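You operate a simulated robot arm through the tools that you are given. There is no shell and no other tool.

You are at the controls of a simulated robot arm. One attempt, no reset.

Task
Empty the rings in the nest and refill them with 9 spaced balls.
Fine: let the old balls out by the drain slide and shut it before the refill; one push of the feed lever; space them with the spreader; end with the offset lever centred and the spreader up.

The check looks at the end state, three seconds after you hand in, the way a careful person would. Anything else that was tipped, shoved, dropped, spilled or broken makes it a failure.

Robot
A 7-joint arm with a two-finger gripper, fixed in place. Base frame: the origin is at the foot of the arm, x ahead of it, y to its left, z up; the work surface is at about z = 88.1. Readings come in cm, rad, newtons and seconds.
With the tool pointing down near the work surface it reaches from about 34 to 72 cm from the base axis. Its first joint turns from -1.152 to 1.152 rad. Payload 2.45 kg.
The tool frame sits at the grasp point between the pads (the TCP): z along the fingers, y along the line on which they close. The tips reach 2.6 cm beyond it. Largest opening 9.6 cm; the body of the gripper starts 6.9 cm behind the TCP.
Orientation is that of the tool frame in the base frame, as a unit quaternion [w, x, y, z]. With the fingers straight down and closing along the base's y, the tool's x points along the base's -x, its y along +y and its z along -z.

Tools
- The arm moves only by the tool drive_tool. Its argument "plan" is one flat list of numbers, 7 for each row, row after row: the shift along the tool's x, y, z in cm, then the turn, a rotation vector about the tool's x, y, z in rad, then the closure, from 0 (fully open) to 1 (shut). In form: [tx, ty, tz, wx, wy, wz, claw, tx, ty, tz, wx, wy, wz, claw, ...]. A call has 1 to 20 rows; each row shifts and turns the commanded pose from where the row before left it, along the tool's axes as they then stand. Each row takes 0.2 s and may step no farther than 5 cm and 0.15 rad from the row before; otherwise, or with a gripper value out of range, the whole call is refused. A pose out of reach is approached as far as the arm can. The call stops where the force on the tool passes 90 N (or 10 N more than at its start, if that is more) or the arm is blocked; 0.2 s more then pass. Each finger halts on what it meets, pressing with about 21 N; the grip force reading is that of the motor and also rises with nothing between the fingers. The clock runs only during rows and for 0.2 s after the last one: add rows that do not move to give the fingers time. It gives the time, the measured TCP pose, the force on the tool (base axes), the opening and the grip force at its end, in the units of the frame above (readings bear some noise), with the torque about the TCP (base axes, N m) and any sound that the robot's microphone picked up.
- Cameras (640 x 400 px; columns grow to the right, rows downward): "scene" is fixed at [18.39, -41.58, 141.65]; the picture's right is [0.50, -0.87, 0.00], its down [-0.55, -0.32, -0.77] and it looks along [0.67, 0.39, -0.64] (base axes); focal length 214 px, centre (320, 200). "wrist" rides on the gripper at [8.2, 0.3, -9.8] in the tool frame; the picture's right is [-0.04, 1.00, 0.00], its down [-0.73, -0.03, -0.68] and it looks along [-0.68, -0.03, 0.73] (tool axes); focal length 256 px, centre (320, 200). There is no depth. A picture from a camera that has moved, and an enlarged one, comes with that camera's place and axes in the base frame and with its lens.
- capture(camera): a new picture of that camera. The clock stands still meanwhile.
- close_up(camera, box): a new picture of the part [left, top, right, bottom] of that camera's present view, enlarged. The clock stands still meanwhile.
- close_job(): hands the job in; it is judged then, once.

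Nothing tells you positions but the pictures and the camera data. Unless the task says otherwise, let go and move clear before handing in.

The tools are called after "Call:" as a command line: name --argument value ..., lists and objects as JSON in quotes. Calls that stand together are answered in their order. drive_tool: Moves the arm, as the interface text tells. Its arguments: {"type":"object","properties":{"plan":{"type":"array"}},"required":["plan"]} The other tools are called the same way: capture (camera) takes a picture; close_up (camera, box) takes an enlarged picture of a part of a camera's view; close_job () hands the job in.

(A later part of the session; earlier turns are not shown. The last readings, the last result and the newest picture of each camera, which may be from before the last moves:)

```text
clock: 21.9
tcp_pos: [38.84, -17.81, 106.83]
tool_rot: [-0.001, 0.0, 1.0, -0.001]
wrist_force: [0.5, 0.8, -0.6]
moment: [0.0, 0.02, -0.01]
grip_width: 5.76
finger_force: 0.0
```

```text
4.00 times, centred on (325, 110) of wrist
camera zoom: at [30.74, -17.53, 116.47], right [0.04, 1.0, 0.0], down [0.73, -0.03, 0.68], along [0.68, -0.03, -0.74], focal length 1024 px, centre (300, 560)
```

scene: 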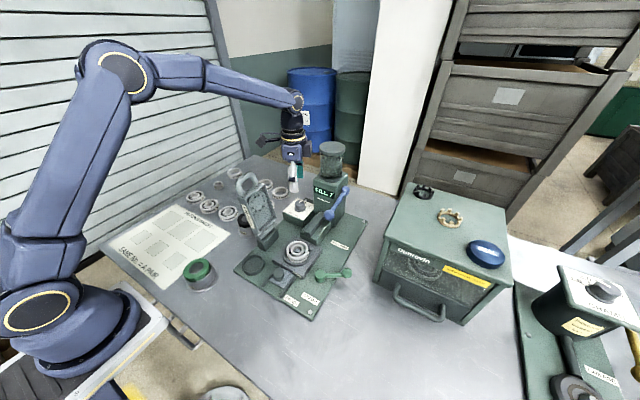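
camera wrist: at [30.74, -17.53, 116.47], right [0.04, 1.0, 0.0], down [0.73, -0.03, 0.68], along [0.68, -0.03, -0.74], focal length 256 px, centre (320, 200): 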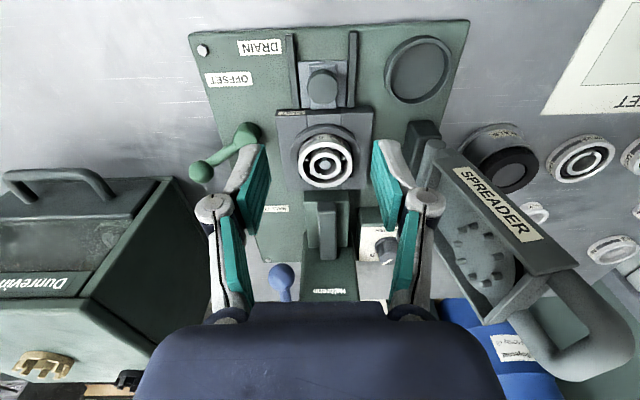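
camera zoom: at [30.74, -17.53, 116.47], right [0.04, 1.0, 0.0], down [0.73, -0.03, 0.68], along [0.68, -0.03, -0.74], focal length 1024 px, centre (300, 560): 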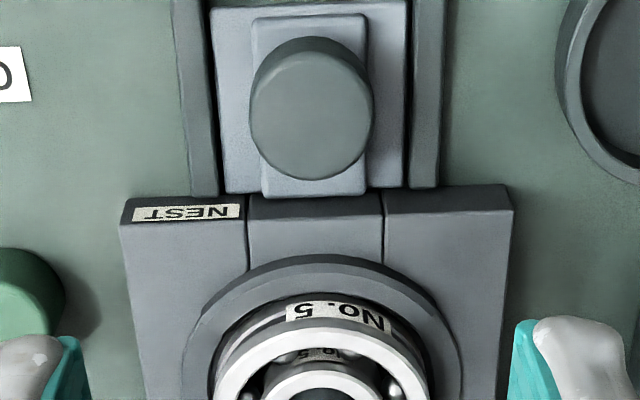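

Call:
drive_tool --plan '[0, 0.1, 3, 0, 0, 0, 0.58, 0, 0, 3, 0, 0, 0, 0.58, 0, 0, 3, 0, 0, 0, 0.58, 0, 0, 1.5, 0, 0, 0, 0.58, 0, 0, 1, 0, 0, 0, 0.58, 0, 0, 0.7, 0, 0, 0, 0.58, 0, 0, 0, 0, 0, 0, 0.58]'

Call:
close_up --camera "wrist" --box '[240, 80, 400, 240]'

Call:
close_up --camera "scene" --box '[250, 220, 350, 320]'

```text
clock: 23.5
tcp_pos: [39.02, -17.55, 94.81]
tool_rot: [0.0, 0.001, 1.0, -0.001]
wrist_force: [-0.5, 0.5, 0.6]
moment: [0.0, -0.02, -0.02]
grip_width: 4.02
finger_force: 0.1
```

```text
2.50 times, centred on (320, 160) of wrist
camera zoom: at [30.81, -17.37, 104.51], right [0.04, 1.0, 0.0], down [0.74, -0.03, 0.68], along [0.68, -0.03, -0.74], focal length 640 px, centre (320, 300)
```

zoom: 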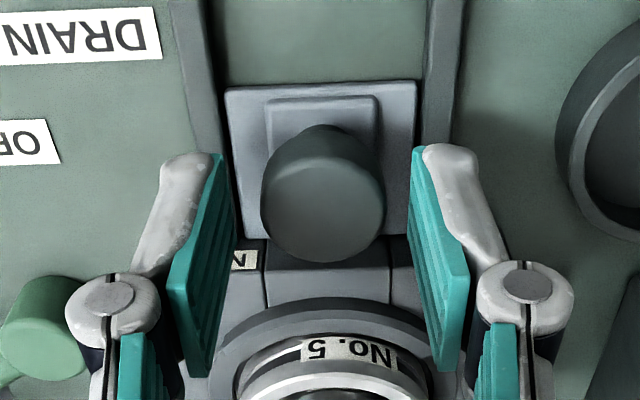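

```text
4.00 times, centred on (300, 270) of scene
camera zoom: at [18.39, -41.58, 141.65], right [0.5, -0.87, 0.0], down [-0.55, -0.32, -0.77], along [0.67, 0.39, -0.64], focal length 858 px, centre (400, -80)
```

zoom: 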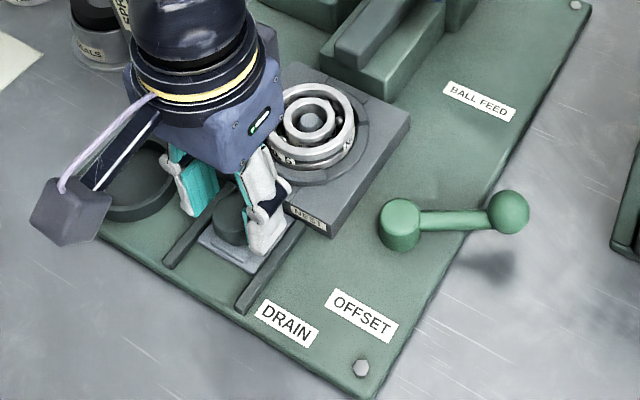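

The fingers straddle the drain knob. I'll grip it and pull the slide toward −x.

Call:
drive_tool --plan '[0, 0, 0, 0, 0, 0, 0.85, 0, 0, 0, 0, 0, 0, 0.85, 0, 0, 0, 0, 0, 0, 0.85, 0.4, 0, 0, 0, 0, 0, 0.85, 0.5, 0, 0, 0, 0, 0, 0.85, 0.5, 0, 0, 0, 0, 0, 0.85, 0.5, 0, 0, 0, 0, 0, 0.85, 0.5, 0, 0, 0, 0, 0, 0.85]'

Call:
close_up --camera "scene" --box '[250, 220, 350, 320]'

Call:
close_up --camera "wrist" --box '[240, 80, 400, 240]'

```text
clock: 25.3
tcp_pos: [36.62, -17.43, 94.7]
tool_rot: [-0.002, 0.001, 1.0, 0.0]
wrist_force: [0.3, 20.3, 12.8]
moment: [0.62, 0.13, -0.01]
grip_width: 2.82
finger_force: 44.9
```

```text
4.00 times, centred on (300, 270) of scene
camera zoom: at [18.38, -41.52, 141.68], right [0.5, -0.87, 0.0], down [-0.55, -0.32, -0.77], along [0.67, 0.39, -0.64], focal length 858 px, centre (400, -80)
```

zoom: 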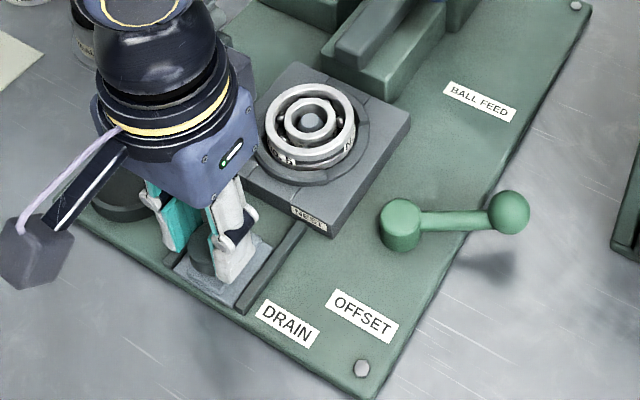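

```text
2.50 times, centred on (320, 160) of wrist
camera zoom: at [28.45, -17.33, 104.52], right [0.04, 1.0, 0.0], down [0.74, -0.03, 0.68], along [0.68, -0.03, -0.74], focal length 640 px, centre (320, 300)
```

zoom: 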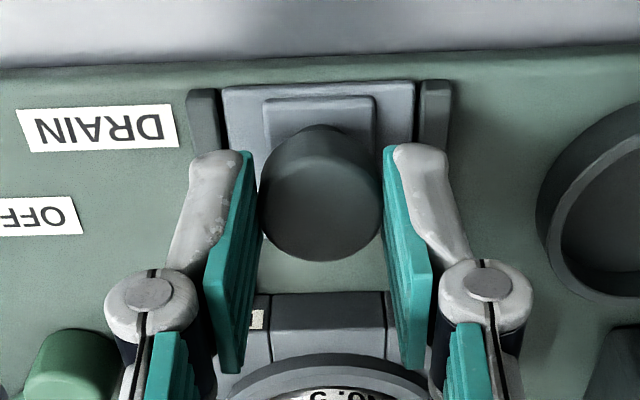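

Call:
close_up --camera "scene" --box '[275, 230, 315, 270]'

Call:
capture --camera "scene"

```text
10.00 times, centred on (295, 250) of scene
camera zoom: at [18.38, -41.52, 141.68], right [0.5, -0.87, 0.0], down [-0.55, -0.32, -0.77], along [0.67, 0.39, -0.64], focal length 2145 px, centre (570, -300)
```

zoom: 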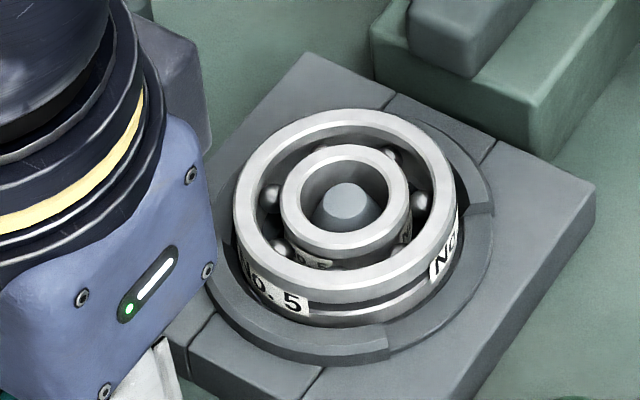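

```text
taken
```

scene: 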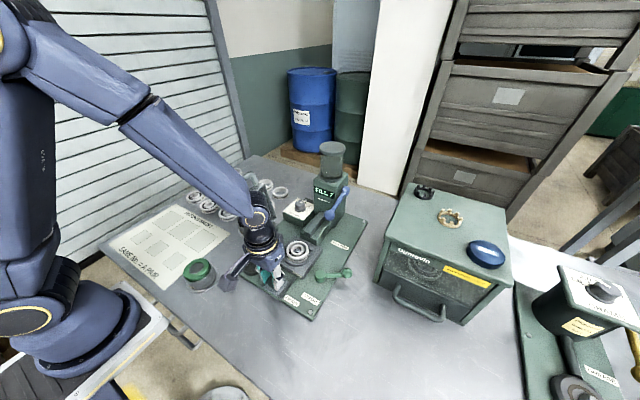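

The balls are still in place and the slide shows no resistance yet, so I'll pull gently farther toward its stop.

Call:
drive_tool --plan '[0.3, 0.1, 0, 0, 0, 0, 0.85, 0.3, 0, 0, 0, 0, 0, 0.85, 0.3, 0, 0, 0, 0, 0, 0.85, 0, 0, 0, 0, 0, 0, 0.85]'

Call:
close_up --camera "scene" --box '[275, 230, 315, 270]'

Call:
close_up --camera "wrist" --box '[240, 80, 400, 240]'

```text
clock: 26.3
tcp_pos: [35.82, -17.56, 94.87]
tool_rot: [0.001, 0.0, 1.0, -0.003]
wrist_force: [22.7, 18.6, -22.8]
moment: [0.36, -0.82, -0.05]
grip_width: 2.81
finger_force: 45.3
```

```text
10.00 times, centred on (295, 250) of scene
camera zoom: at [18.48, -41.55, 141.65], right [0.5, -0.87, 0.0], down [-0.55, -0.32, -0.77], along [0.67, 0.39, -0.64], focal length 2145 px, centre (570, -300)
```

zoom: 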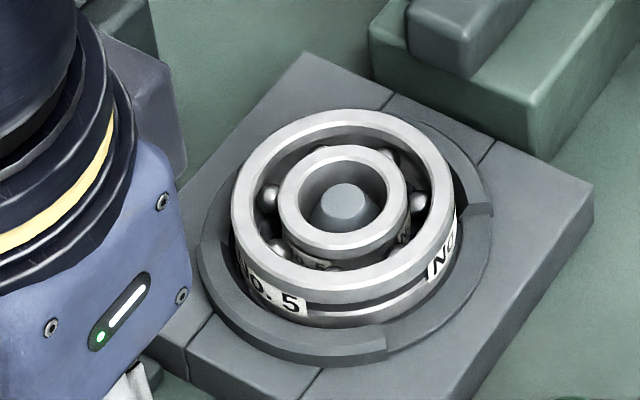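

```text
2.50 times, centred on (320, 160) of wrist
camera zoom: at [27.7, -17.31, 104.49], right [0.04, 1.0, 0.0], down [0.73, -0.03, 0.68], along [0.68, -0.03, -0.73], focal length 640 px, centre (320, 300)
```

zoom: 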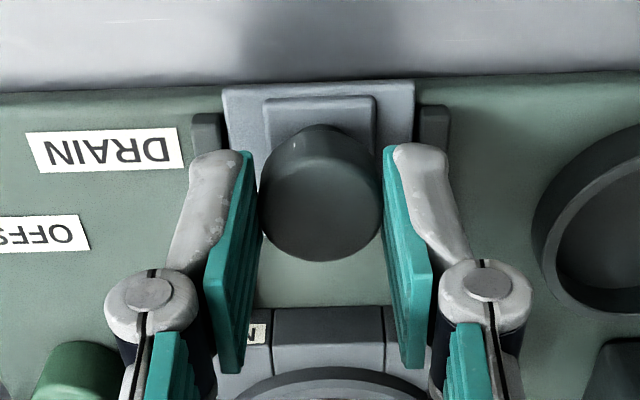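

The slide has reached its stop about 3.1 cm out, and the spaced balls stay captive between the rings. I'll release the knob and go to the offset lever to shift the inner ring.

Call:
drive_tool --plan '[-0.15, 0, 0, 0, 0, 0, 0.58, 0, 0, 0, 0, 0, 0, 0.58, 0, 0, -3, 0, 0, 0, 0.58, 0, 0, -4, 0, 0, 0, 0.58, 0, 0, -4, 0, 0, 0, 0.58, 0, -4, -1, 0, 0, 0, 0.4, 0, -4, 0, 0, 0, 0, 0.4, 0, -3, 0, 0, 0, 0, 0.4]'

Call:
capture --camera "wrist"

Call:
close_up --camera "scene" --box '[240, 210, 360, 330]'

Call:
close_up --camera "scene" --box '[280, 235, 320, 270]'

```text
clock: 28.1
tcp_pos: [35.82, -28.57, 106.73]
tool_rot: [0.0, 0.001, 1.0, 0.0]
wrist_force: [0.3, -0.4, -0.5]
moment: [0.0, -0.02, -0.03]
grip_width: 5.77
finger_force: 0.0
```

```text
taken
camera wrist: at [27.63, -28.41, 116.34], right [0.04, 1.0, 0.0], down [0.73, -0.03, 0.68], along [0.68, -0.03, -0.74], focal length 256 px, centre (320, 200)
```

wrist: 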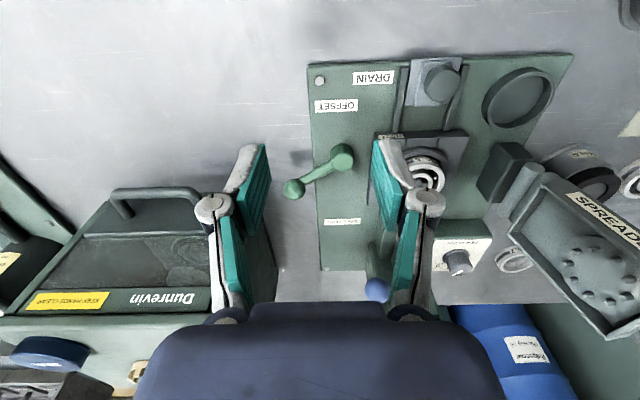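

```text
3.33 times, centred on (300, 270) of scene
camera zoom: at [18.39, -41.58, 141.65], right [0.5, -0.87, 0.0], down [-0.55, -0.32, -0.77], along [0.67, 0.39, -0.64], focal length 715 px, centre (387, -33)
```

zoom: 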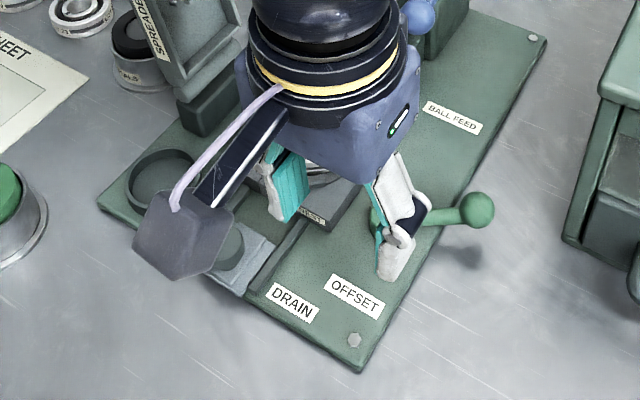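

```text
11.43 times, centred on (300, 252) of scene
camera zoom: at [18.39, -41.58, 141.65], right [0.5, -0.87, 0.0], down [-0.55, -0.32, -0.77], along [0.67, 0.39, -0.64], focal length 2451 px, centre (549, -400)
```

zoom: 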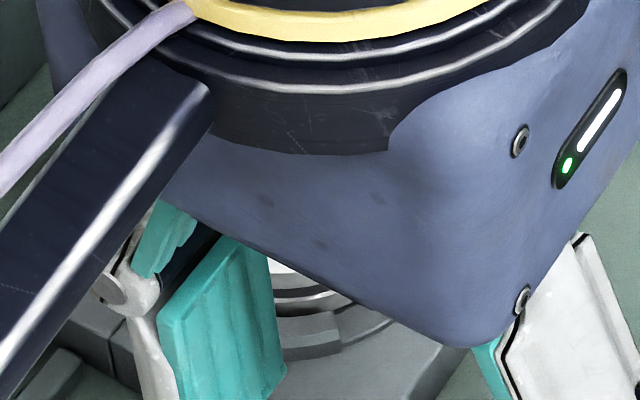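

The slide stays open. The offset lever's knob is at about (47.9, -32.35, 92.8) and its hub at (44.3, -26.1). I'll go above the knob with the fingers aligned along the knob's travel.

Call:
drive_tool --plan '[-4.03, -1.27, 0, 0, 0, 0, 0.4, -4.03, -1.27, 0, 0, 0, 0, 0.4, -4.03, -1.27, 0, 0, 0, 0, 0.4, 0, 0, 0, 0, 0, 0.15, 0.4, 0, 0, 0, 0, 0, 0.15, 0.4, 0, 0, 0, 0, 0, 0.15, 0.4, 0, 0, 0, 0, 0, 0.15, 0.4, 0, 0, 0, 0, 0, 0.15, 0.4, 0, 0, 0, 0, 0, 0.15, 0.4, 0, 0, 0, 0, 0, 0.15, 0.4, 0, 0, 3, 0, 0, 0, 0.4, 0, 0, 2, 0, 0, 0, 0.4]'

Call:
capture --camera "wrist"

Call:
close_up --camera "scene" --box '[280, 210, 380, 310]'

Call:
close_up --camera "scene" --box '[280, 235, 320, 270]'

```text
clock: 30.7
tcp_pos: [47.9, -32.41, 101.79]
tool_rot: [-0.001, 0.502, 0.865, -0.002]
wrist_force: [-0.4, 0.3, 0.4]
moment: [-0.02, -0.02, 0.02]
grip_width: 5.76
finger_force: 0.1
```

```text
taken
camera wrist: at [44.16, -25.23, 111.5], right [0.89, 0.46, 0.0], down [0.34, -0.65, 0.68], along [0.31, -0.6, -0.73], focal length 256 px, centre (320, 200)
```

wrist: 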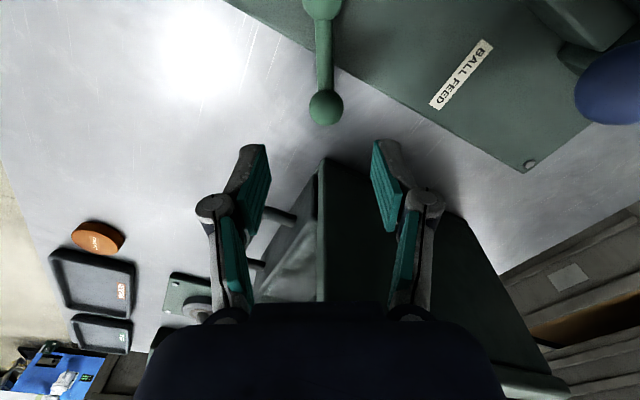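

```text
4.00 times, centred on (330, 260) of scene
camera zoom: at [18.39, -41.58, 141.65], right [0.5, -0.87, 0.0], down [-0.55, -0.32, -0.77], along [0.67, 0.39, -0.64], focal length 858 px, centre (280, -40)
```

zoom: 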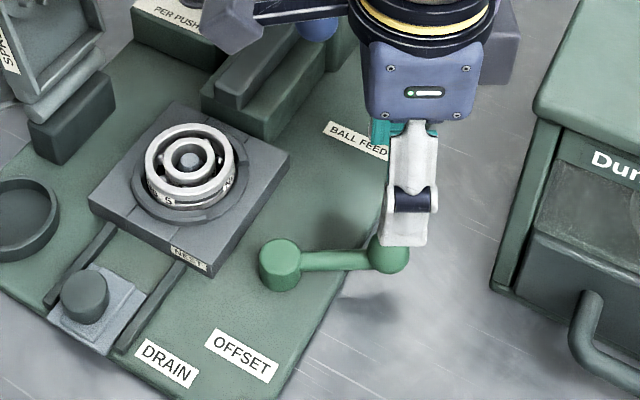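

```text
11.43 times, centred on (300, 252) of scene
camera zoom: at [18.39, -41.58, 141.65], right [0.5, -0.87, 0.0], down [-0.55, -0.32, -0.77], along [0.67, 0.39, -0.64], focal length 2451 px, centre (549, -400)
```

zoom: 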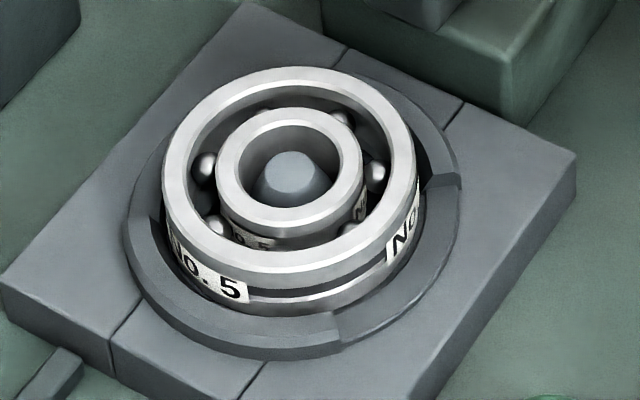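

Call:
drive_tool --plan '[0.12, 0.3, 2, 0, 0, 0, 0.5, 0, 0, 3, 0, 0, 0, 0.55, 0, 0, 2, 0, 0, 0, 0.6, 0, 0, 1.8, 0, 0, 0, 0.6, 0, 0, 0, 0, 0, 0, 0.6]'

Call:
capture --camera "wrist"

Call:
close_up --camera "scene" --box '[280, 210, 380, 310]'

```text
clock: 31.9
tcp_pos: [48.07, -32.13, 93.12]
tool_rot: [-0.001, 0.502, 0.865, 0.0]
wrist_force: [0.4, -0.9, 0.5]
moment: [-0.01, 0.01, -0.02]
grip_width: 3.85
finger_force: 0.0
```

```text
taken
camera wrist: at [44.32, -25.03, 102.71], right [0.89, 0.46, 0.0], down [0.34, -0.65, 0.68], along [0.31, -0.6, -0.73], focal length 256 px, centre (320, 200)
```

wrist: 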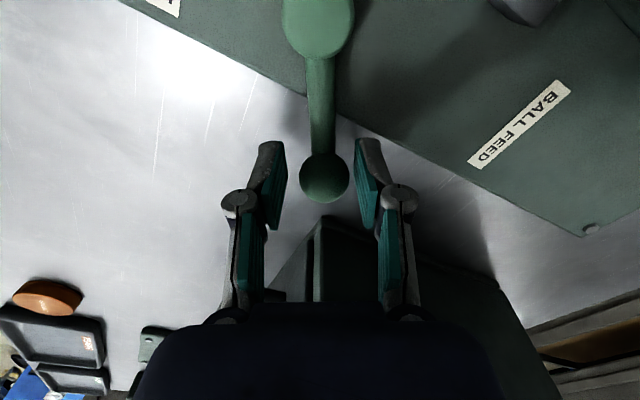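

```text
4.00 times, centred on (330, 260) of scene
camera zoom: at [18.39, -41.58, 141.65], right [0.5, -0.87, 0.0], down [-0.55, -0.32, -0.77], along [0.67, 0.39, -0.64], focal length 858 px, centre (280, -40)
```

zoom: 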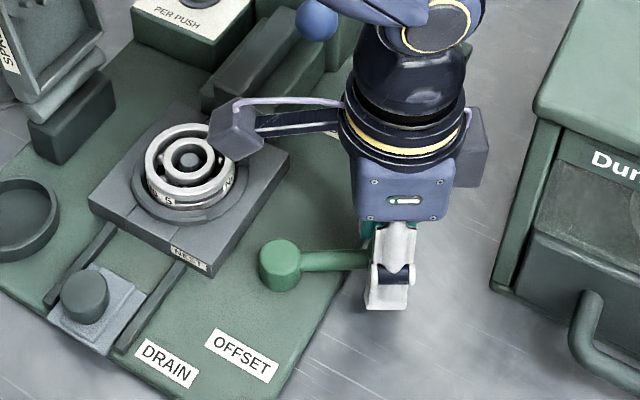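

The fingers straddle the lever knob. I'll test it gently clockwise, toward the OFFSET label.

Call:
drive_tool --plan '[0.02, -0.5, 0, 0, 0, 0.07, 0.6, 0.02, -0.5, 0, 0, 0, 0.07, 0.6, 0.02, -0.5, 0, 0, 0, 0.07, 0.6, 0, 0, 0, 0, 0, 0, 0.6]'

Call:
close_up --camera "scene" --box '[280, 210, 380, 310]'

Call:
close_up --camera "scene" --box '[280, 235, 320, 270]'

```text
clock: 32.9
tcp_pos: [46.78, -32.74, 92.98]
tool_rot: [-0.001, 0.59, 0.807, -0.001]
wrist_force: [0.5, 0.6, 0.6]
moment: [-0.01, 0.02, 0.0]
grip_width: 3.85
finger_force: 1.0
```

```text
4.00 times, centred on (330, 260) of scene
camera zoom: at [18.39, -41.58, 141.65], right [0.5, -0.87, 0.0], down [-0.55, -0.32, -0.77], along [0.67, 0.39, -0.64], focal length 858 px, centre (280, -40)
```

zoom: 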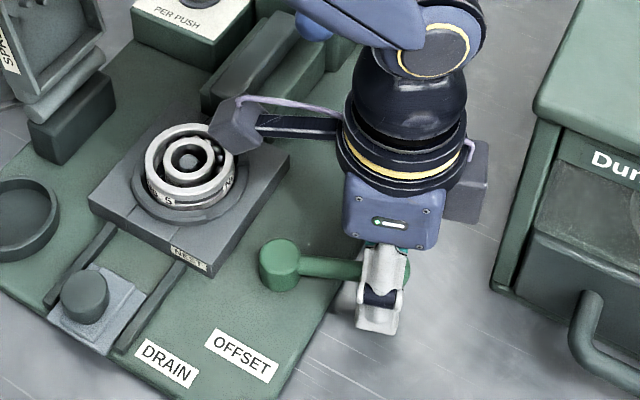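

```text
11.43 times, centred on (300, 252) of scene
camera zoom: at [18.39, -41.58, 141.65], right [0.5, -0.87, 0.0], down [-0.55, -0.32, -0.77], along [0.67, 0.39, -0.64], focal length 2451 px, centre (549, -400)
```

zoom: 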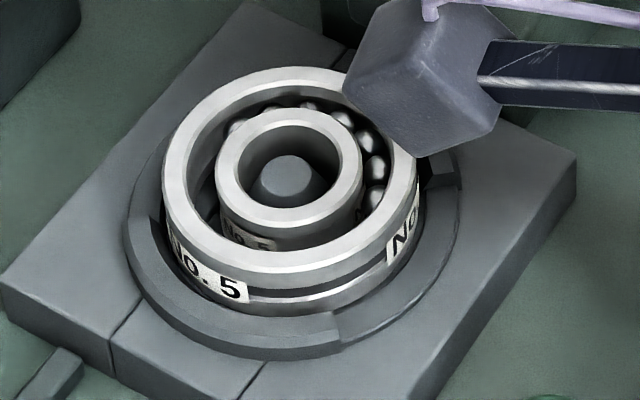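

The lever moves freely that way and the balls have bunched to one side. I'll continue clockwise.

Call:
drive_tool --plan '[0.035, -0.709, 0, 0, 0, 0.1, 0.6, 0.035, -0.709, 0, 0, 0, 0.1, 0.6, 0.035, -0.709, 0, 0, 0, 0.1, 0.6, 0, 0, 0, 0, 0, 0, 0.6]'

Call:
close_up --camera "scene" --box '[280, 210, 380, 310]'

Call:
close_up --camera "scene" --box '[280, 235, 320, 270]'

```text
clock: 33.9
tcp_pos: [44.6, -32.95, 93.14]
tool_rot: [0.001, 0.703, 0.711, -0.002]
wrist_force: [-0.1, -0.1, 0.7]
moment: [0.02, -0.01, 0.0]
grip_width: 3.85
finger_force: 0.0
```

```text
4.00 times, centred on (330, 260) of scene
camera zoom: at [18.39, -41.58, 141.65], right [0.5, -0.87, 0.0], down [-0.55, -0.32, -0.77], along [0.67, 0.39, -0.64], focal length 858 px, centre (280, -40)
```

zoom: 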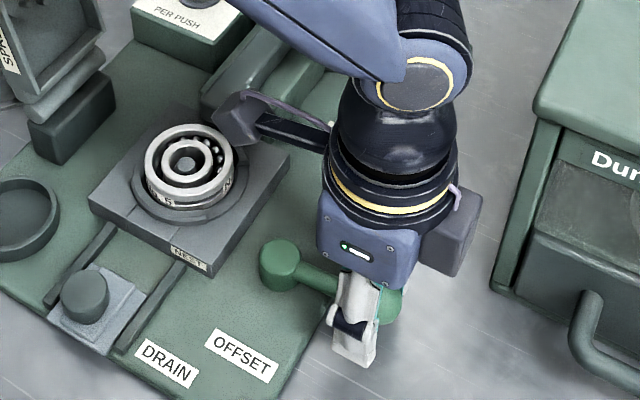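

```text
11.43 times, centred on (300, 252) of scene
camera zoom: at [18.39, -41.58, 141.65], right [0.5, -0.87, 0.0], down [-0.55, -0.32, -0.77], along [0.67, 0.39, -0.64], focal length 2451 px, centre (549, -400)
```

zoom: 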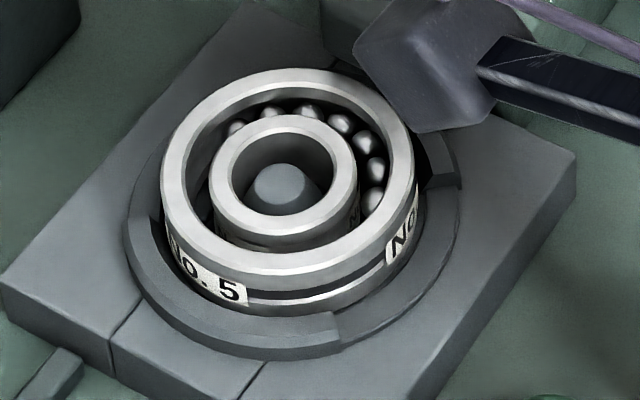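

Call:
drive_tool --plan '[0.035, -0.709, 0, 0, 0, 0.1, 0.6, 0.035, -0.709, 0, 0, 0, 0.1, 0.6, 0.035, -0.709, 0, 0, 0, 0.1, 0.6, 0.035, -0.709, 0, 0, 0, 0.1, 0.6, 0, 0, 0, 0, 0, 0, 0.6]'

Call:
close_up --camera "scene" --box '[280, 210, 380, 310]'

Call:
close_up --camera "scene" --box '[280, 235, 320, 270]'

```text
clock: 35.1
tcp_pos: [41.93, -32.34, 93.05]
tool_rot: [0.0, 0.831, 0.556, -0.002]
wrist_force: [-0.6, 0.1, 0.9]
moment: [0.0, -0.04, 0.02]
grip_width: 3.83
finger_force: 0.0
```

```text
4.00 times, centred on (330, 260) of scene
camera zoom: at [18.39, -41.58, 141.65], right [0.5, -0.87, 0.0], down [-0.55, -0.32, -0.77], along [0.67, 0.39, -0.64], focal length 858 px, centre (280, -40)
```

zoom: 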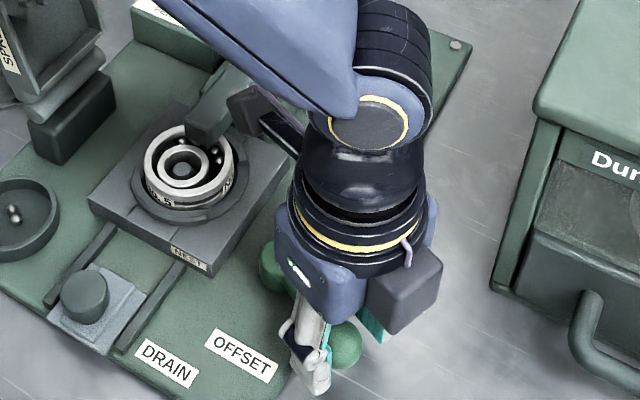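

```text
11.43 times, centred on (300, 252) of scene
camera zoom: at [18.39, -41.58, 141.65], right [0.5, -0.87, 0.0], down [-0.55, -0.32, -0.77], along [0.67, 0.39, -0.64], focal length 2451 px, centre (549, -400)
```

zoom: 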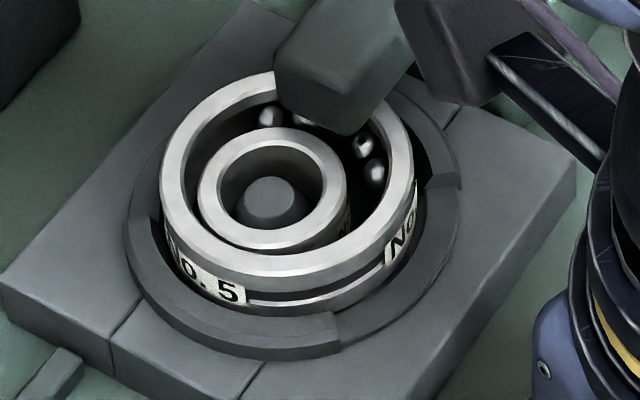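

Balls are starting to arrive in the dish, so the drain works when the ring is offset. I'll wait for the rest to fall.

Call:
drive_tool --plan '[0, 0, 0, 0, 0, 0, 0.6, 0, 0, 0, 0, 0, 0, 0.6, 0, 0, 0, 0, 0, 0, 0.6, 0, 0, 0, 0, 0, 0, 0.6, 0, 0, 0, 0, 0, 0, 0.6, 0, 0, 0, 0, 0, 0, 0.6, 0, 0, 0, 0, 0, 0, 0.6, 0, 0, 0, 0, 0, 0, 0.6]'

Call:
close_up --camera "scene" --box '[240, 210, 360, 310]'

Call:
close_up --camera "scene" --box '[280, 235, 320, 270]'

Call:
capture --camera "wrist"

```text
clock: 36.9
tcp_pos: [41.98, -32.57, 92.95]
tool_rot: [-0.001, 0.831, 0.556, -0.001]
wrist_force: [0.1, 0.7, -0.1]
moment: [0.04, -0.02, 0.0]
grip_width: 3.86
finger_force: 0.1
```

```text
4.00 times, centred on (300, 260) of scene
camera zoom: at [18.39, -41.58, 141.65], right [0.5, -0.87, 0.0], down [-0.55, -0.32, -0.77], along [0.67, 0.39, -0.64], focal length 858 px, centre (400, -40)
```

zoom: 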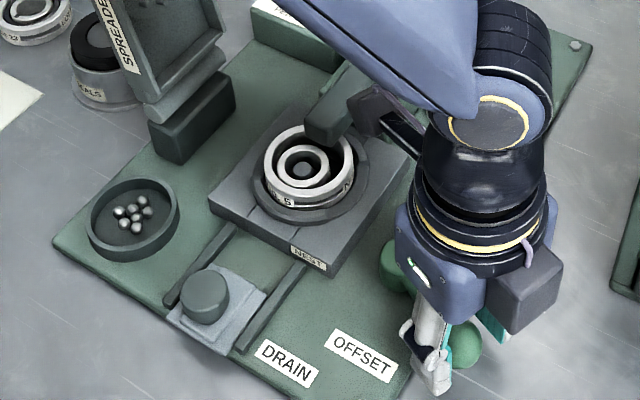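

```text
11.43 times, centred on (300, 252) of scene
camera zoom: at [18.39, -41.58, 141.65], right [0.5, -0.87, 0.0], down [-0.55, -0.32, -0.77], along [0.67, 0.39, -0.64], focal length 2451 px, centre (549, -400)
```

zoom: 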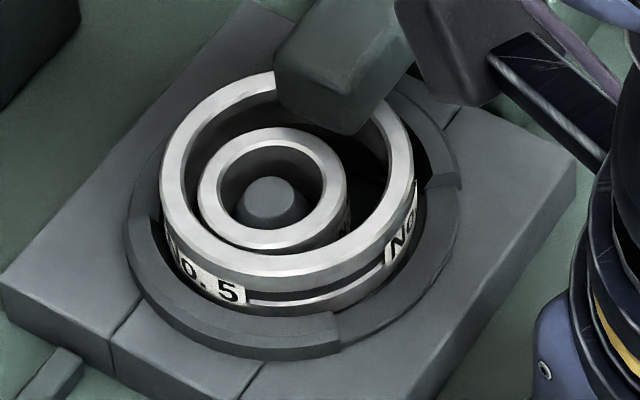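

```text
taken
camera wrist: at [45.3, -25.23, 102.66], right [0.91, -0.42, 0.0], down [-0.3, -0.67, 0.68], along [-0.28, -0.62, -0.73], focal length 256 px, centre (320, 200)
```

wrist: 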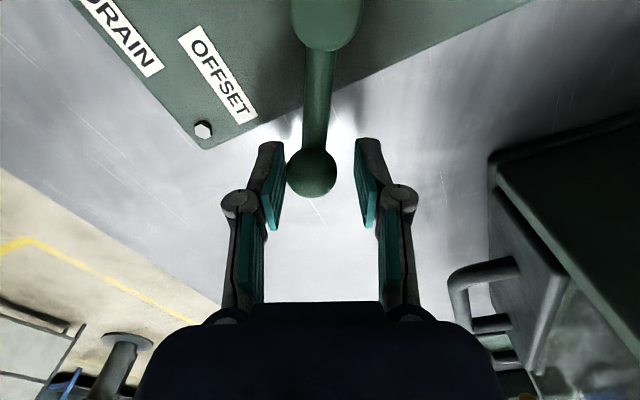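

The nest is empty, all the old balls are in the dish, and the lever has settled at offset. Next I'll close the drain slide.

Call:
drive_tool --plan '[0, 0, -4.5, 0, 0, 0, 0.6, 0, 0, -4.5, 0, 0, 0, 0.6, 0, 0, -4.5, 0, 0, 0, 0.6, 0, 0, 0, 0, 0, -0.15, 0.6, 0, 0, 0, 0, 0, -0.15, 0.6, 0, 0, 0, 0, 0, -0.15, 0.6, 0, 0, 0, 0, 0, -0.15, 0.6, 0, 0, 0, 0, 0, -0.15, 0.6, 0, 0, 0, 0, 0, -0.15, 0.6, 0, 0, 0, 0, 0, -0.15, 0.6, 0, 0, 0, 0, 0, -0.15, 0.6, 0, 0, 0, 0, 0, -0.15, 0.6, 0, 0, 0, 0, 0, -0.15, 0.6, 0, 0, 0, 0, 0, -0.15, 0.6, 0, 0, 0, 0, 0, -0.15, 0.6, 0, 0, 0, 0, 0, -0.15, 0.6, 1.5, 3.72, 0, 0, 0, -0.015, 0.6, 1.5, 3.72, 0, 0, 0, 0, 0.58, 1.5, 3.72, 0, 0, 0, 0, 0.58, 1.5, 3.72, 0, 0, 0, 0, 0.58]'

Call:
capture --camera "wrist"

Call:
close_up --camera "scene" --box '[240, 170, 380, 310]'

Call:
close_up --camera "wrist" --box '[220, 20, 420, 190]'

```text
clock: 41.1
tcp_pos: [35.68, -17.36, 106.46]
tool_rot: [-0.001, -0.001, 1.0, -0.001]
wrist_force: [-0.4, -0.6, -0.7]
moment: [-0.03, -0.02, -0.02]
grip_width: 4.04
finger_force: 0.2
```

```text
taken
camera wrist: at [27.56, -17.3, 116.16], right [0.04, 1.0, 0.0], down [0.73, -0.03, 0.68], along [0.68, -0.03, -0.74], focal length 256 px, centre (320, 200)
```

wrist: 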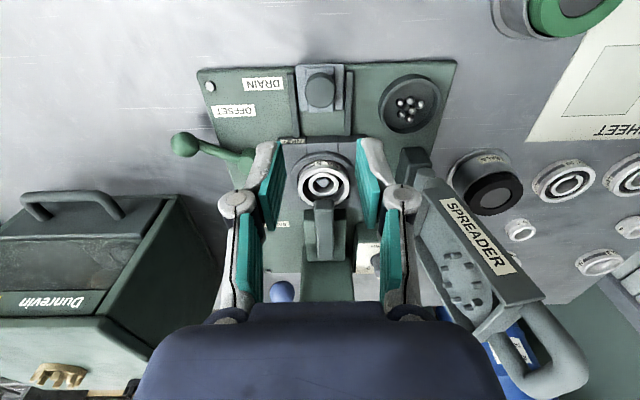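

```text
2.86 times, centred on (310, 240) of scene
camera zoom: at [18.39, -41.58, 141.66], right [0.5, -0.87, 0.0], down [-0.55, -0.32, -0.77], along [0.67, 0.39, -0.64], focal length 613 px, centre (349, 86)
```

zoom: 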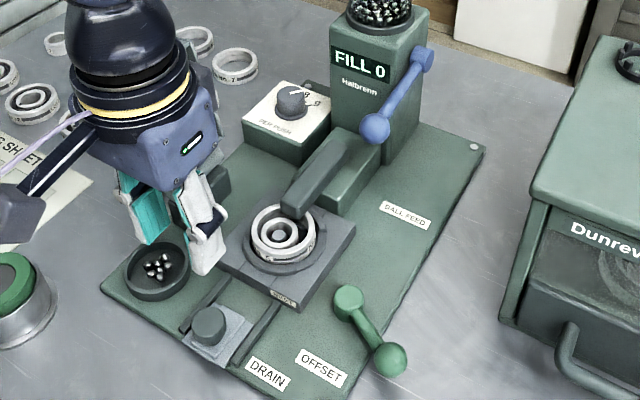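

```text
2.35 times, centred on (320, 105) of wrist
camera zoom: at [27.56, -17.3, 116.16], right [0.04, 1.0, 0.0], down [0.73, -0.03, 0.68], along [0.68, -0.03, -0.74], focal length 602 px, centre (320, 424)
```

zoom: 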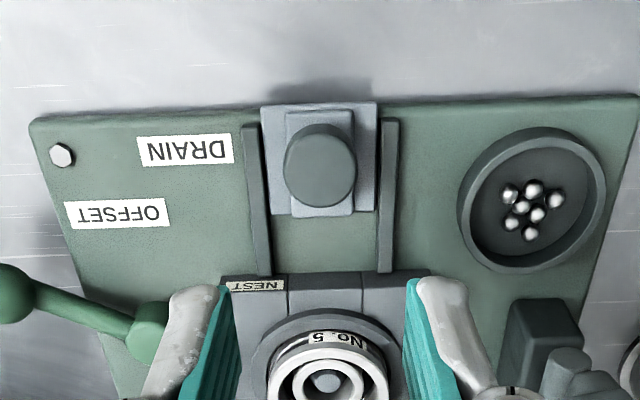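

The display now reads FILL 0, so it counts the balls in the nest. The slide knob is at about (35.85, -17.68), and I'll descend, grip it and push it shut.

Call:
drive_tool --plan '[-0.17, -0.28, 3, 0, 0, 0, 0.58, 0, 0, 3, 0, 0, 0, 0.58, 0, 0, 3, 0, 0, 0, 0.58, 0, 0, 1.5, 0, 0, 0, 0.58, 0, 0, 1.1, 0, 0, 0, 0.58, 0, 0, 0, 0, 0, 0, 0.85, 0, 0, 0, 0, 0, 0, 0.85, 0, 0, 0, 0, 0, 0, 0.85]'

Call:
close_up --camera "wrist" --box '[240, 80, 400, 240]'

```text
clock: 42.9
tcp_pos: [36.03, -17.86, 94.73]
tool_rot: [-0.002, -0.004, 1.0, 0.0]
wrist_force: [4.5, 28.4, -1.8]
moment: [0.64, -0.1, 0.0]
grip_width: 3.36
finger_force: 14.4
```

```text
2.50 times, centred on (320, 160) of wrist
camera zoom: at [27.79, -17.68, 104.48], right [0.04, 1.0, 0.0], down [0.74, -0.03, 0.68], along [0.67, -0.02, -0.74], focal length 640 px, centre (320, 300)
```

zoom: 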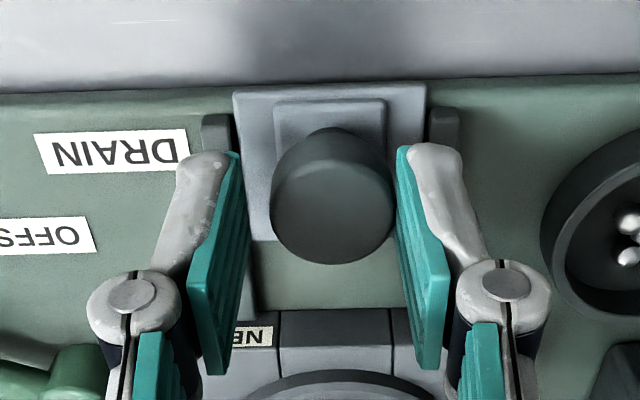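

Call:
drive_tool --plan '[0, 0.28, 0, 0, 0, 0, 0.85, 0, 0, 0, 0, 0, 0, 0.85, -0.4, 0, 0, 0, 0, 0, 0.85, -0.5, 0, 0, 0, 0, 0, 0.85, -0.5, 0, 0, 0, 0, 0, 0.85, -0.5, 0, 0, 0, 0, 0, 0.85, -0.5, 0, 0, 0, 0, 0, 0.85, -0.3, 0, 0, 0, 0, 0, 0.85, -0.2, 0, 0, 0, 0, 0, 0.85, 0, 0, 0, 0, 0, 0, 0.85]'

Call:
close_up --camera "wrist" --box '[240, 80, 400, 240]'

Call:
close_up --camera "scene" --box '[250, 220, 350, 320]'

```text
clock: 45.1
tcp_pos: [38.93, -17.42, 94.85]
tool_rot: [-0.002, -0.002, 1.0, 0.0]
wrist_force: [-0.2, 14.8, -21.2]
moment: [0.37, 0.44, 0.01]
grip_width: 2.82
finger_force: 45.2
```

```text
2.50 times, centred on (320, 160) of wrist
camera zoom: at [30.74, -17.36, 104.56], right [0.04, 1.0, 0.0], down [0.74, -0.03, 0.68], along [0.68, -0.02, -0.74], focal length 640 px, centre (320, 300)
```

zoom: 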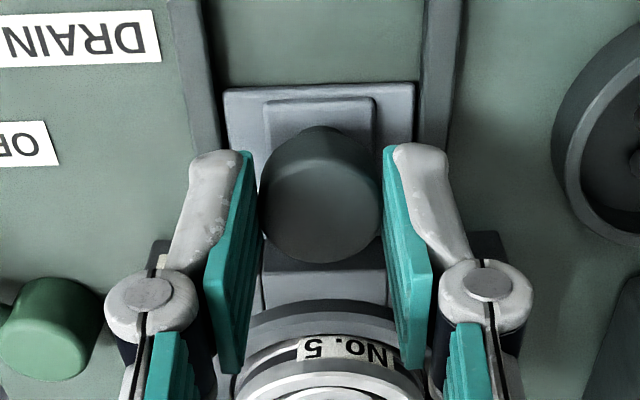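

```text
4.00 times, centred on (300, 270) of scene
camera zoom: at [18.42, -41.55, 141.66], right [0.5, -0.87, 0.0], down [-0.55, -0.32, -0.77], along [0.67, 0.39, -0.64], focal length 858 px, centre (400, -80)
```

zoom: 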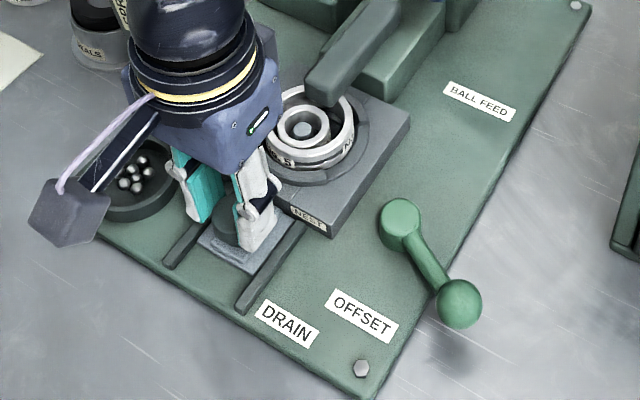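

Call:
drive_tool --plan '[-0.15, 0, 0, 0, 0, 0, 0.85, -0.15, 0, 0, 0, 0, 0, 0.85, -0.15, 0, 0, 0, 0, 0, 0.85, 0, 0, 0, 0, 0, 0, 0.85]'

Call:
close_up --camera "wrist" --box '[240, 80, 400, 240]'

```text
clock: 46.1
tcp_pos: [39.09, -17.52, 94.96]
tool_rot: [-0.005, -0.001, 1.0, 0.001]
wrist_force: [-18.7, 12.3, -3.4]
moment: [0.24, 0.25, 0.09]
grip_width: 2.8
finger_force: 45.1
```

```text
2.50 times, centred on (320, 160) of wrist
camera zoom: at [30.93, -17.38, 104.62], right [0.04, 1.0, 0.0], down [0.74, -0.03, 0.67], along [0.67, -0.02, -0.74], focal length 640 px, centre (320, 300)
```

zoom: 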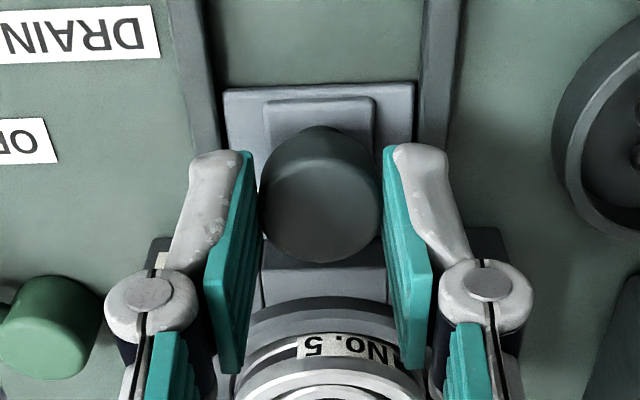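

The slide is seated against its closed stop. I'll release it, rise, and check the closed slide and the empty nest before going to the feed lever.

Call:
drive_tool --plan '[0.25, 0, 0, 0, 0, 0, 0.58, 0, 0, 0, 0, 0, 0, 0.58, 0, 0, -4, 0, 0, 0, 0.58, 0, 0, -4, 0, 0, 0, 0.58, 0, 0, -4, 0, 0, 0, 0.58, 0, 0, -4, 0, 0, 0, 0.8, 0, 0, -4, 0, 0, 0, 1, 0, 0, -4, 0, 0, 0, 1]'

Call:
capture --camera "wrist"

Call:
close_up --camera "wrist" --box '[230, 30, 430, 190]'

Call:
close_up --camera "scene" --box '[240, 170, 380, 310]'

```text
clock: 47.9
tcp_pos: [39.2, -17.58, 118.61]
tool_rot: [0.0, -0.002, 1.0, -0.001]
wrist_force: [-0.1, 0.6, 0.4]
moment: [0.02, 0.0, 0.04]
grip_width: 0.0
finger_force: 20.9
```

```text
taken
camera wrist: at [30.99, -17.47, 128.3], right [0.04, 1.0, 0.0], down [0.74, -0.03, 0.68], along [0.68, -0.03, -0.74], focal length 256 px, centre (320, 200)
```

wrist: 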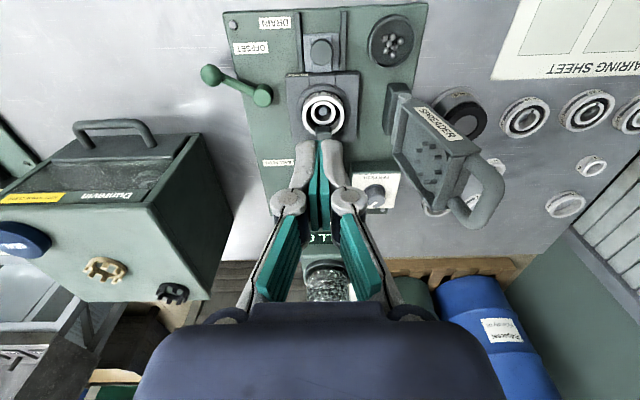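

```text
2.50 times, centred on (330, 110) of wrist
camera zoom: at [30.99, -17.47, 128.3], right [0.04, 1.0, 0.0], down [0.74, -0.03, 0.68], along [0.68, -0.03, -0.74], focal length 640 px, centre (295, 425)
```

zoom: 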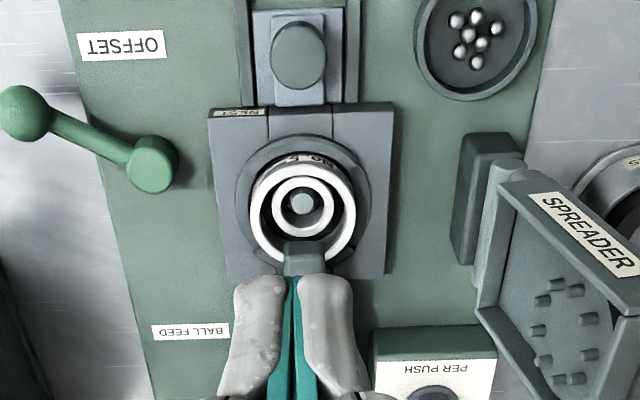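

```text
2.86 times, centred on (310, 240) of scene
camera zoom: at [18.39, -41.58, 141.65], right [0.5, -0.87, 0.0], down [-0.55, -0.32, -0.77], along [0.67, 0.39, -0.64], focal length 613 px, centre (349, 86)
```

zoom: 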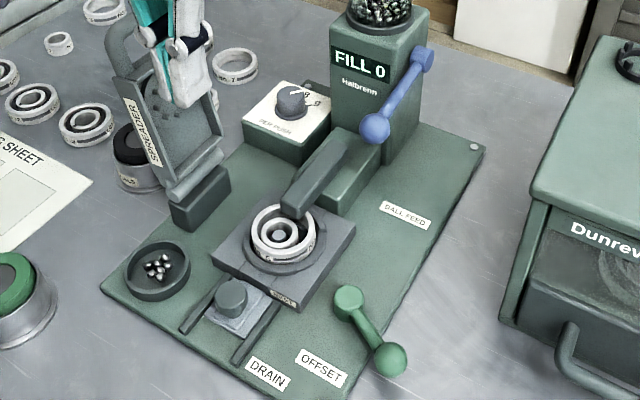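

The drain is shut, the nest reads 0, all 7 old balls are in the dish and the dial is on 9. I'll go above the blue feed lever knob, at about (55.6, -22.8, 102), with the fingers shut.

Call:
drive_tool --plan '[-4.1, -1.3, 0, 0, 0, 0, 1, -4.1, -1.3, 0, 0, 0, 0, 1, -4.1, -1.3, 0, 0, 0, 0, 1, -4.1, -1.3, 0, 0, 0, 0, 1, 0, 0, 0, 0, 0, 0.143, 1, 0, 0, 0, 0, 0, 0.143, 1, 0, 0, 0, 0, 0, 0.143, 1, 0, 0, 0, 0, 0, 0.143, 1, 0, 0, 0, 0, 0, 0.143, 1, 0, 0, 0, 0, 0, 0.143, 1, 0, 0, 0, 0, 0, 0.143, 1, 0, 0, 0, 0, 0, 0.143, 1, 0, 0, 0, 0, 0, 0.143, 1, 0, 0, 0, 0, 0, 0.143, 1, 0, 0, 0, 0, 0, 0.141, 1, 0, 0, 3, 0, 0, 0, 1]'

Call:
capture --camera "wrist"

Call:
close_up --camera "scene" --box '[270, 120, 390, 240]'

```text
clock: 51.3
tcp_pos: [55.62, -22.74, 115.86]
tool_rot: [0.0, 0.707, 0.707, -0.001]
wrist_force: [0.6, -0.6, -0.1]
moment: [-0.03, 0.0, -0.03]
grip_width: 0.02
finger_force: 21.5
```

```text
taken
camera wrist: at [55.82, -14.76, 125.54], right [1.0, -0.04, 0.0], down [-0.03, -0.73, 0.68], along [-0.03, -0.68, -0.73], focal length 256 px, centre (320, 200)
```

wrist: 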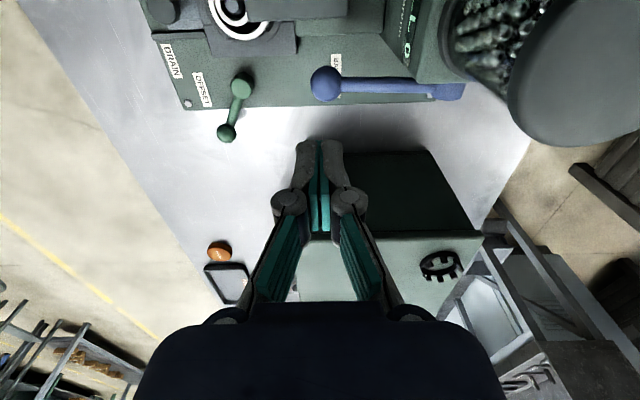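

```text
3.33 times, centred on (330, 180) of scene
camera zoom: at [18.39, -41.58, 141.65], right [0.5, -0.87, 0.0], down [-0.55, -0.32, -0.77], along [0.67, 0.39, -0.64], focal length 715 px, centre (287, 267)
```

zoom: 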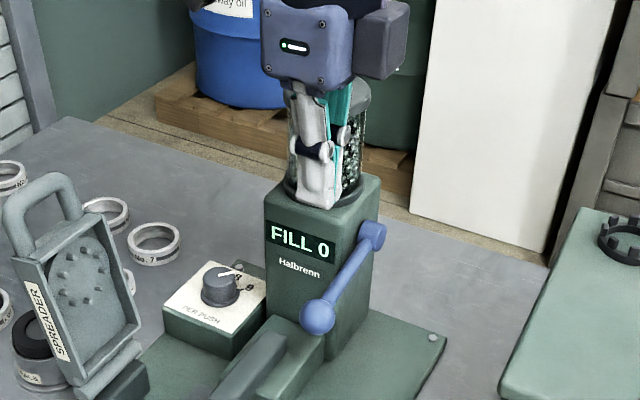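

Call:
drive_tool --plan '[0, 0.15, 3, 0, 0, 0, 1, 0, 0, 3, 0, 0, 0, 1, 0, 0, 2.5, 0, 0, 0, 1, 0, 0, 1, 0, 0, 0, 1, 0, 0, 0.5, 0, 0, 0, 1, 0, 0.05, 0.5, 0, 0, 0, 1, 0, 0, 0, 0, 0, 0, 1]'

Call:
close_up --camera "scene" --box '[290, 150, 370, 230]'

Call:
capture --camera "wrist"

```text
clock: 52.9
tcp_pos: [55.86, -22.7, 105.44]
tool_rot: [0.0, 0.706, 0.708, -0.001]
wrist_force: [-0.2, 0.1, 1.7]
moment: [0.01, -0.01, -0.01]
grip_width: 0.0
finger_force: 20.9
```

```text
5.00 times, centred on (330, 190) of scene
camera zoom: at [18.39, -41.58, 141.65], right [0.5, -0.87, 0.0], down [-0.55, -0.32, -0.77], along [0.67, 0.39, -0.64], focal length 1072 px, centre (270, 250)
```

zoom: 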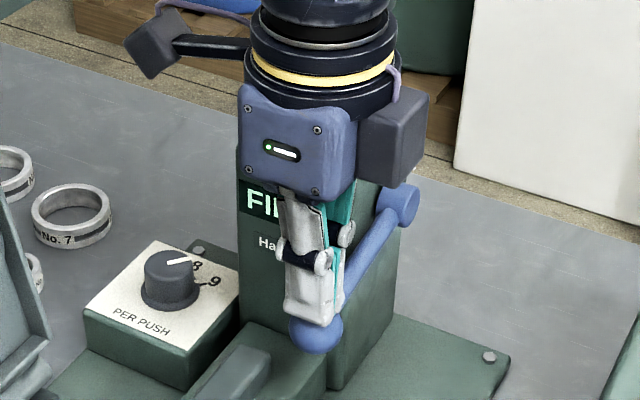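

```text
taken
camera wrist: at [56.13, -14.66, 115.01], right [1.0, -0.04, 0.0], down [-0.03, -0.73, 0.68], along [-0.03, -0.68, -0.73], focal length 256 px, centre (320, 200)
```

wrist: 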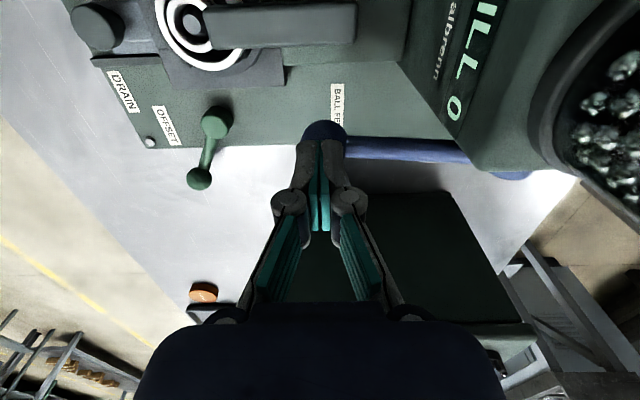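

Call:
drive_tool --plan '[0, 0.05, 0.5, 0, 0, 0, 1, 0, 0.12, 0.5, 0, 0, 0, 1, 0, 0.15, 0.5, 0, 0, 0, 1, 0, 0.2, 0.5, 0, 0, 0, 1]'

Call:
capture --camera "wrist"

Call:
close_up --camera "scene" --box '[270, 160, 370, 270]'

```text
clock: 53.9
tcp_pos: [56.25, -22.77, 103.31]
tool_rot: [-0.001, 0.706, 0.708, -0.001]
wrist_force: [-1.0, 0.4, 1.9]
moment: [0.02, 0.04, 0.03]
grip_width: 0.0
finger_force: 21.1
```

```text
taken
camera wrist: at [56.64, -14.67, 112.98], right [1.0, -0.04, 0.0], down [-0.03, -0.73, 0.68], along [-0.03, -0.68, -0.73], focal length 256 px, centre (320, 200)
```

wrist: 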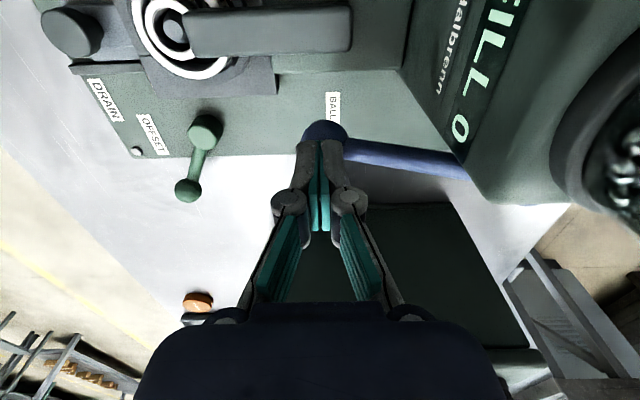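

```text
3.64 times, centred on (320, 215) of scene
camera zoom: at [18.38, -41.58, 141.65], right [0.5, -0.87, 0.0], down [-0.55, -0.32, -0.77], along [0.67, 0.39, -0.64], focal length 780 px, centre (320, 146)
```

zoom: 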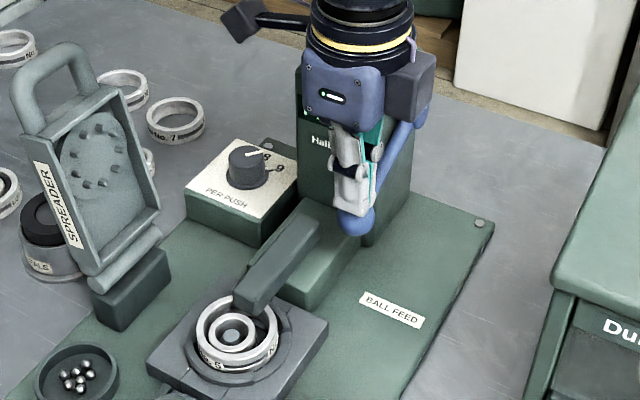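

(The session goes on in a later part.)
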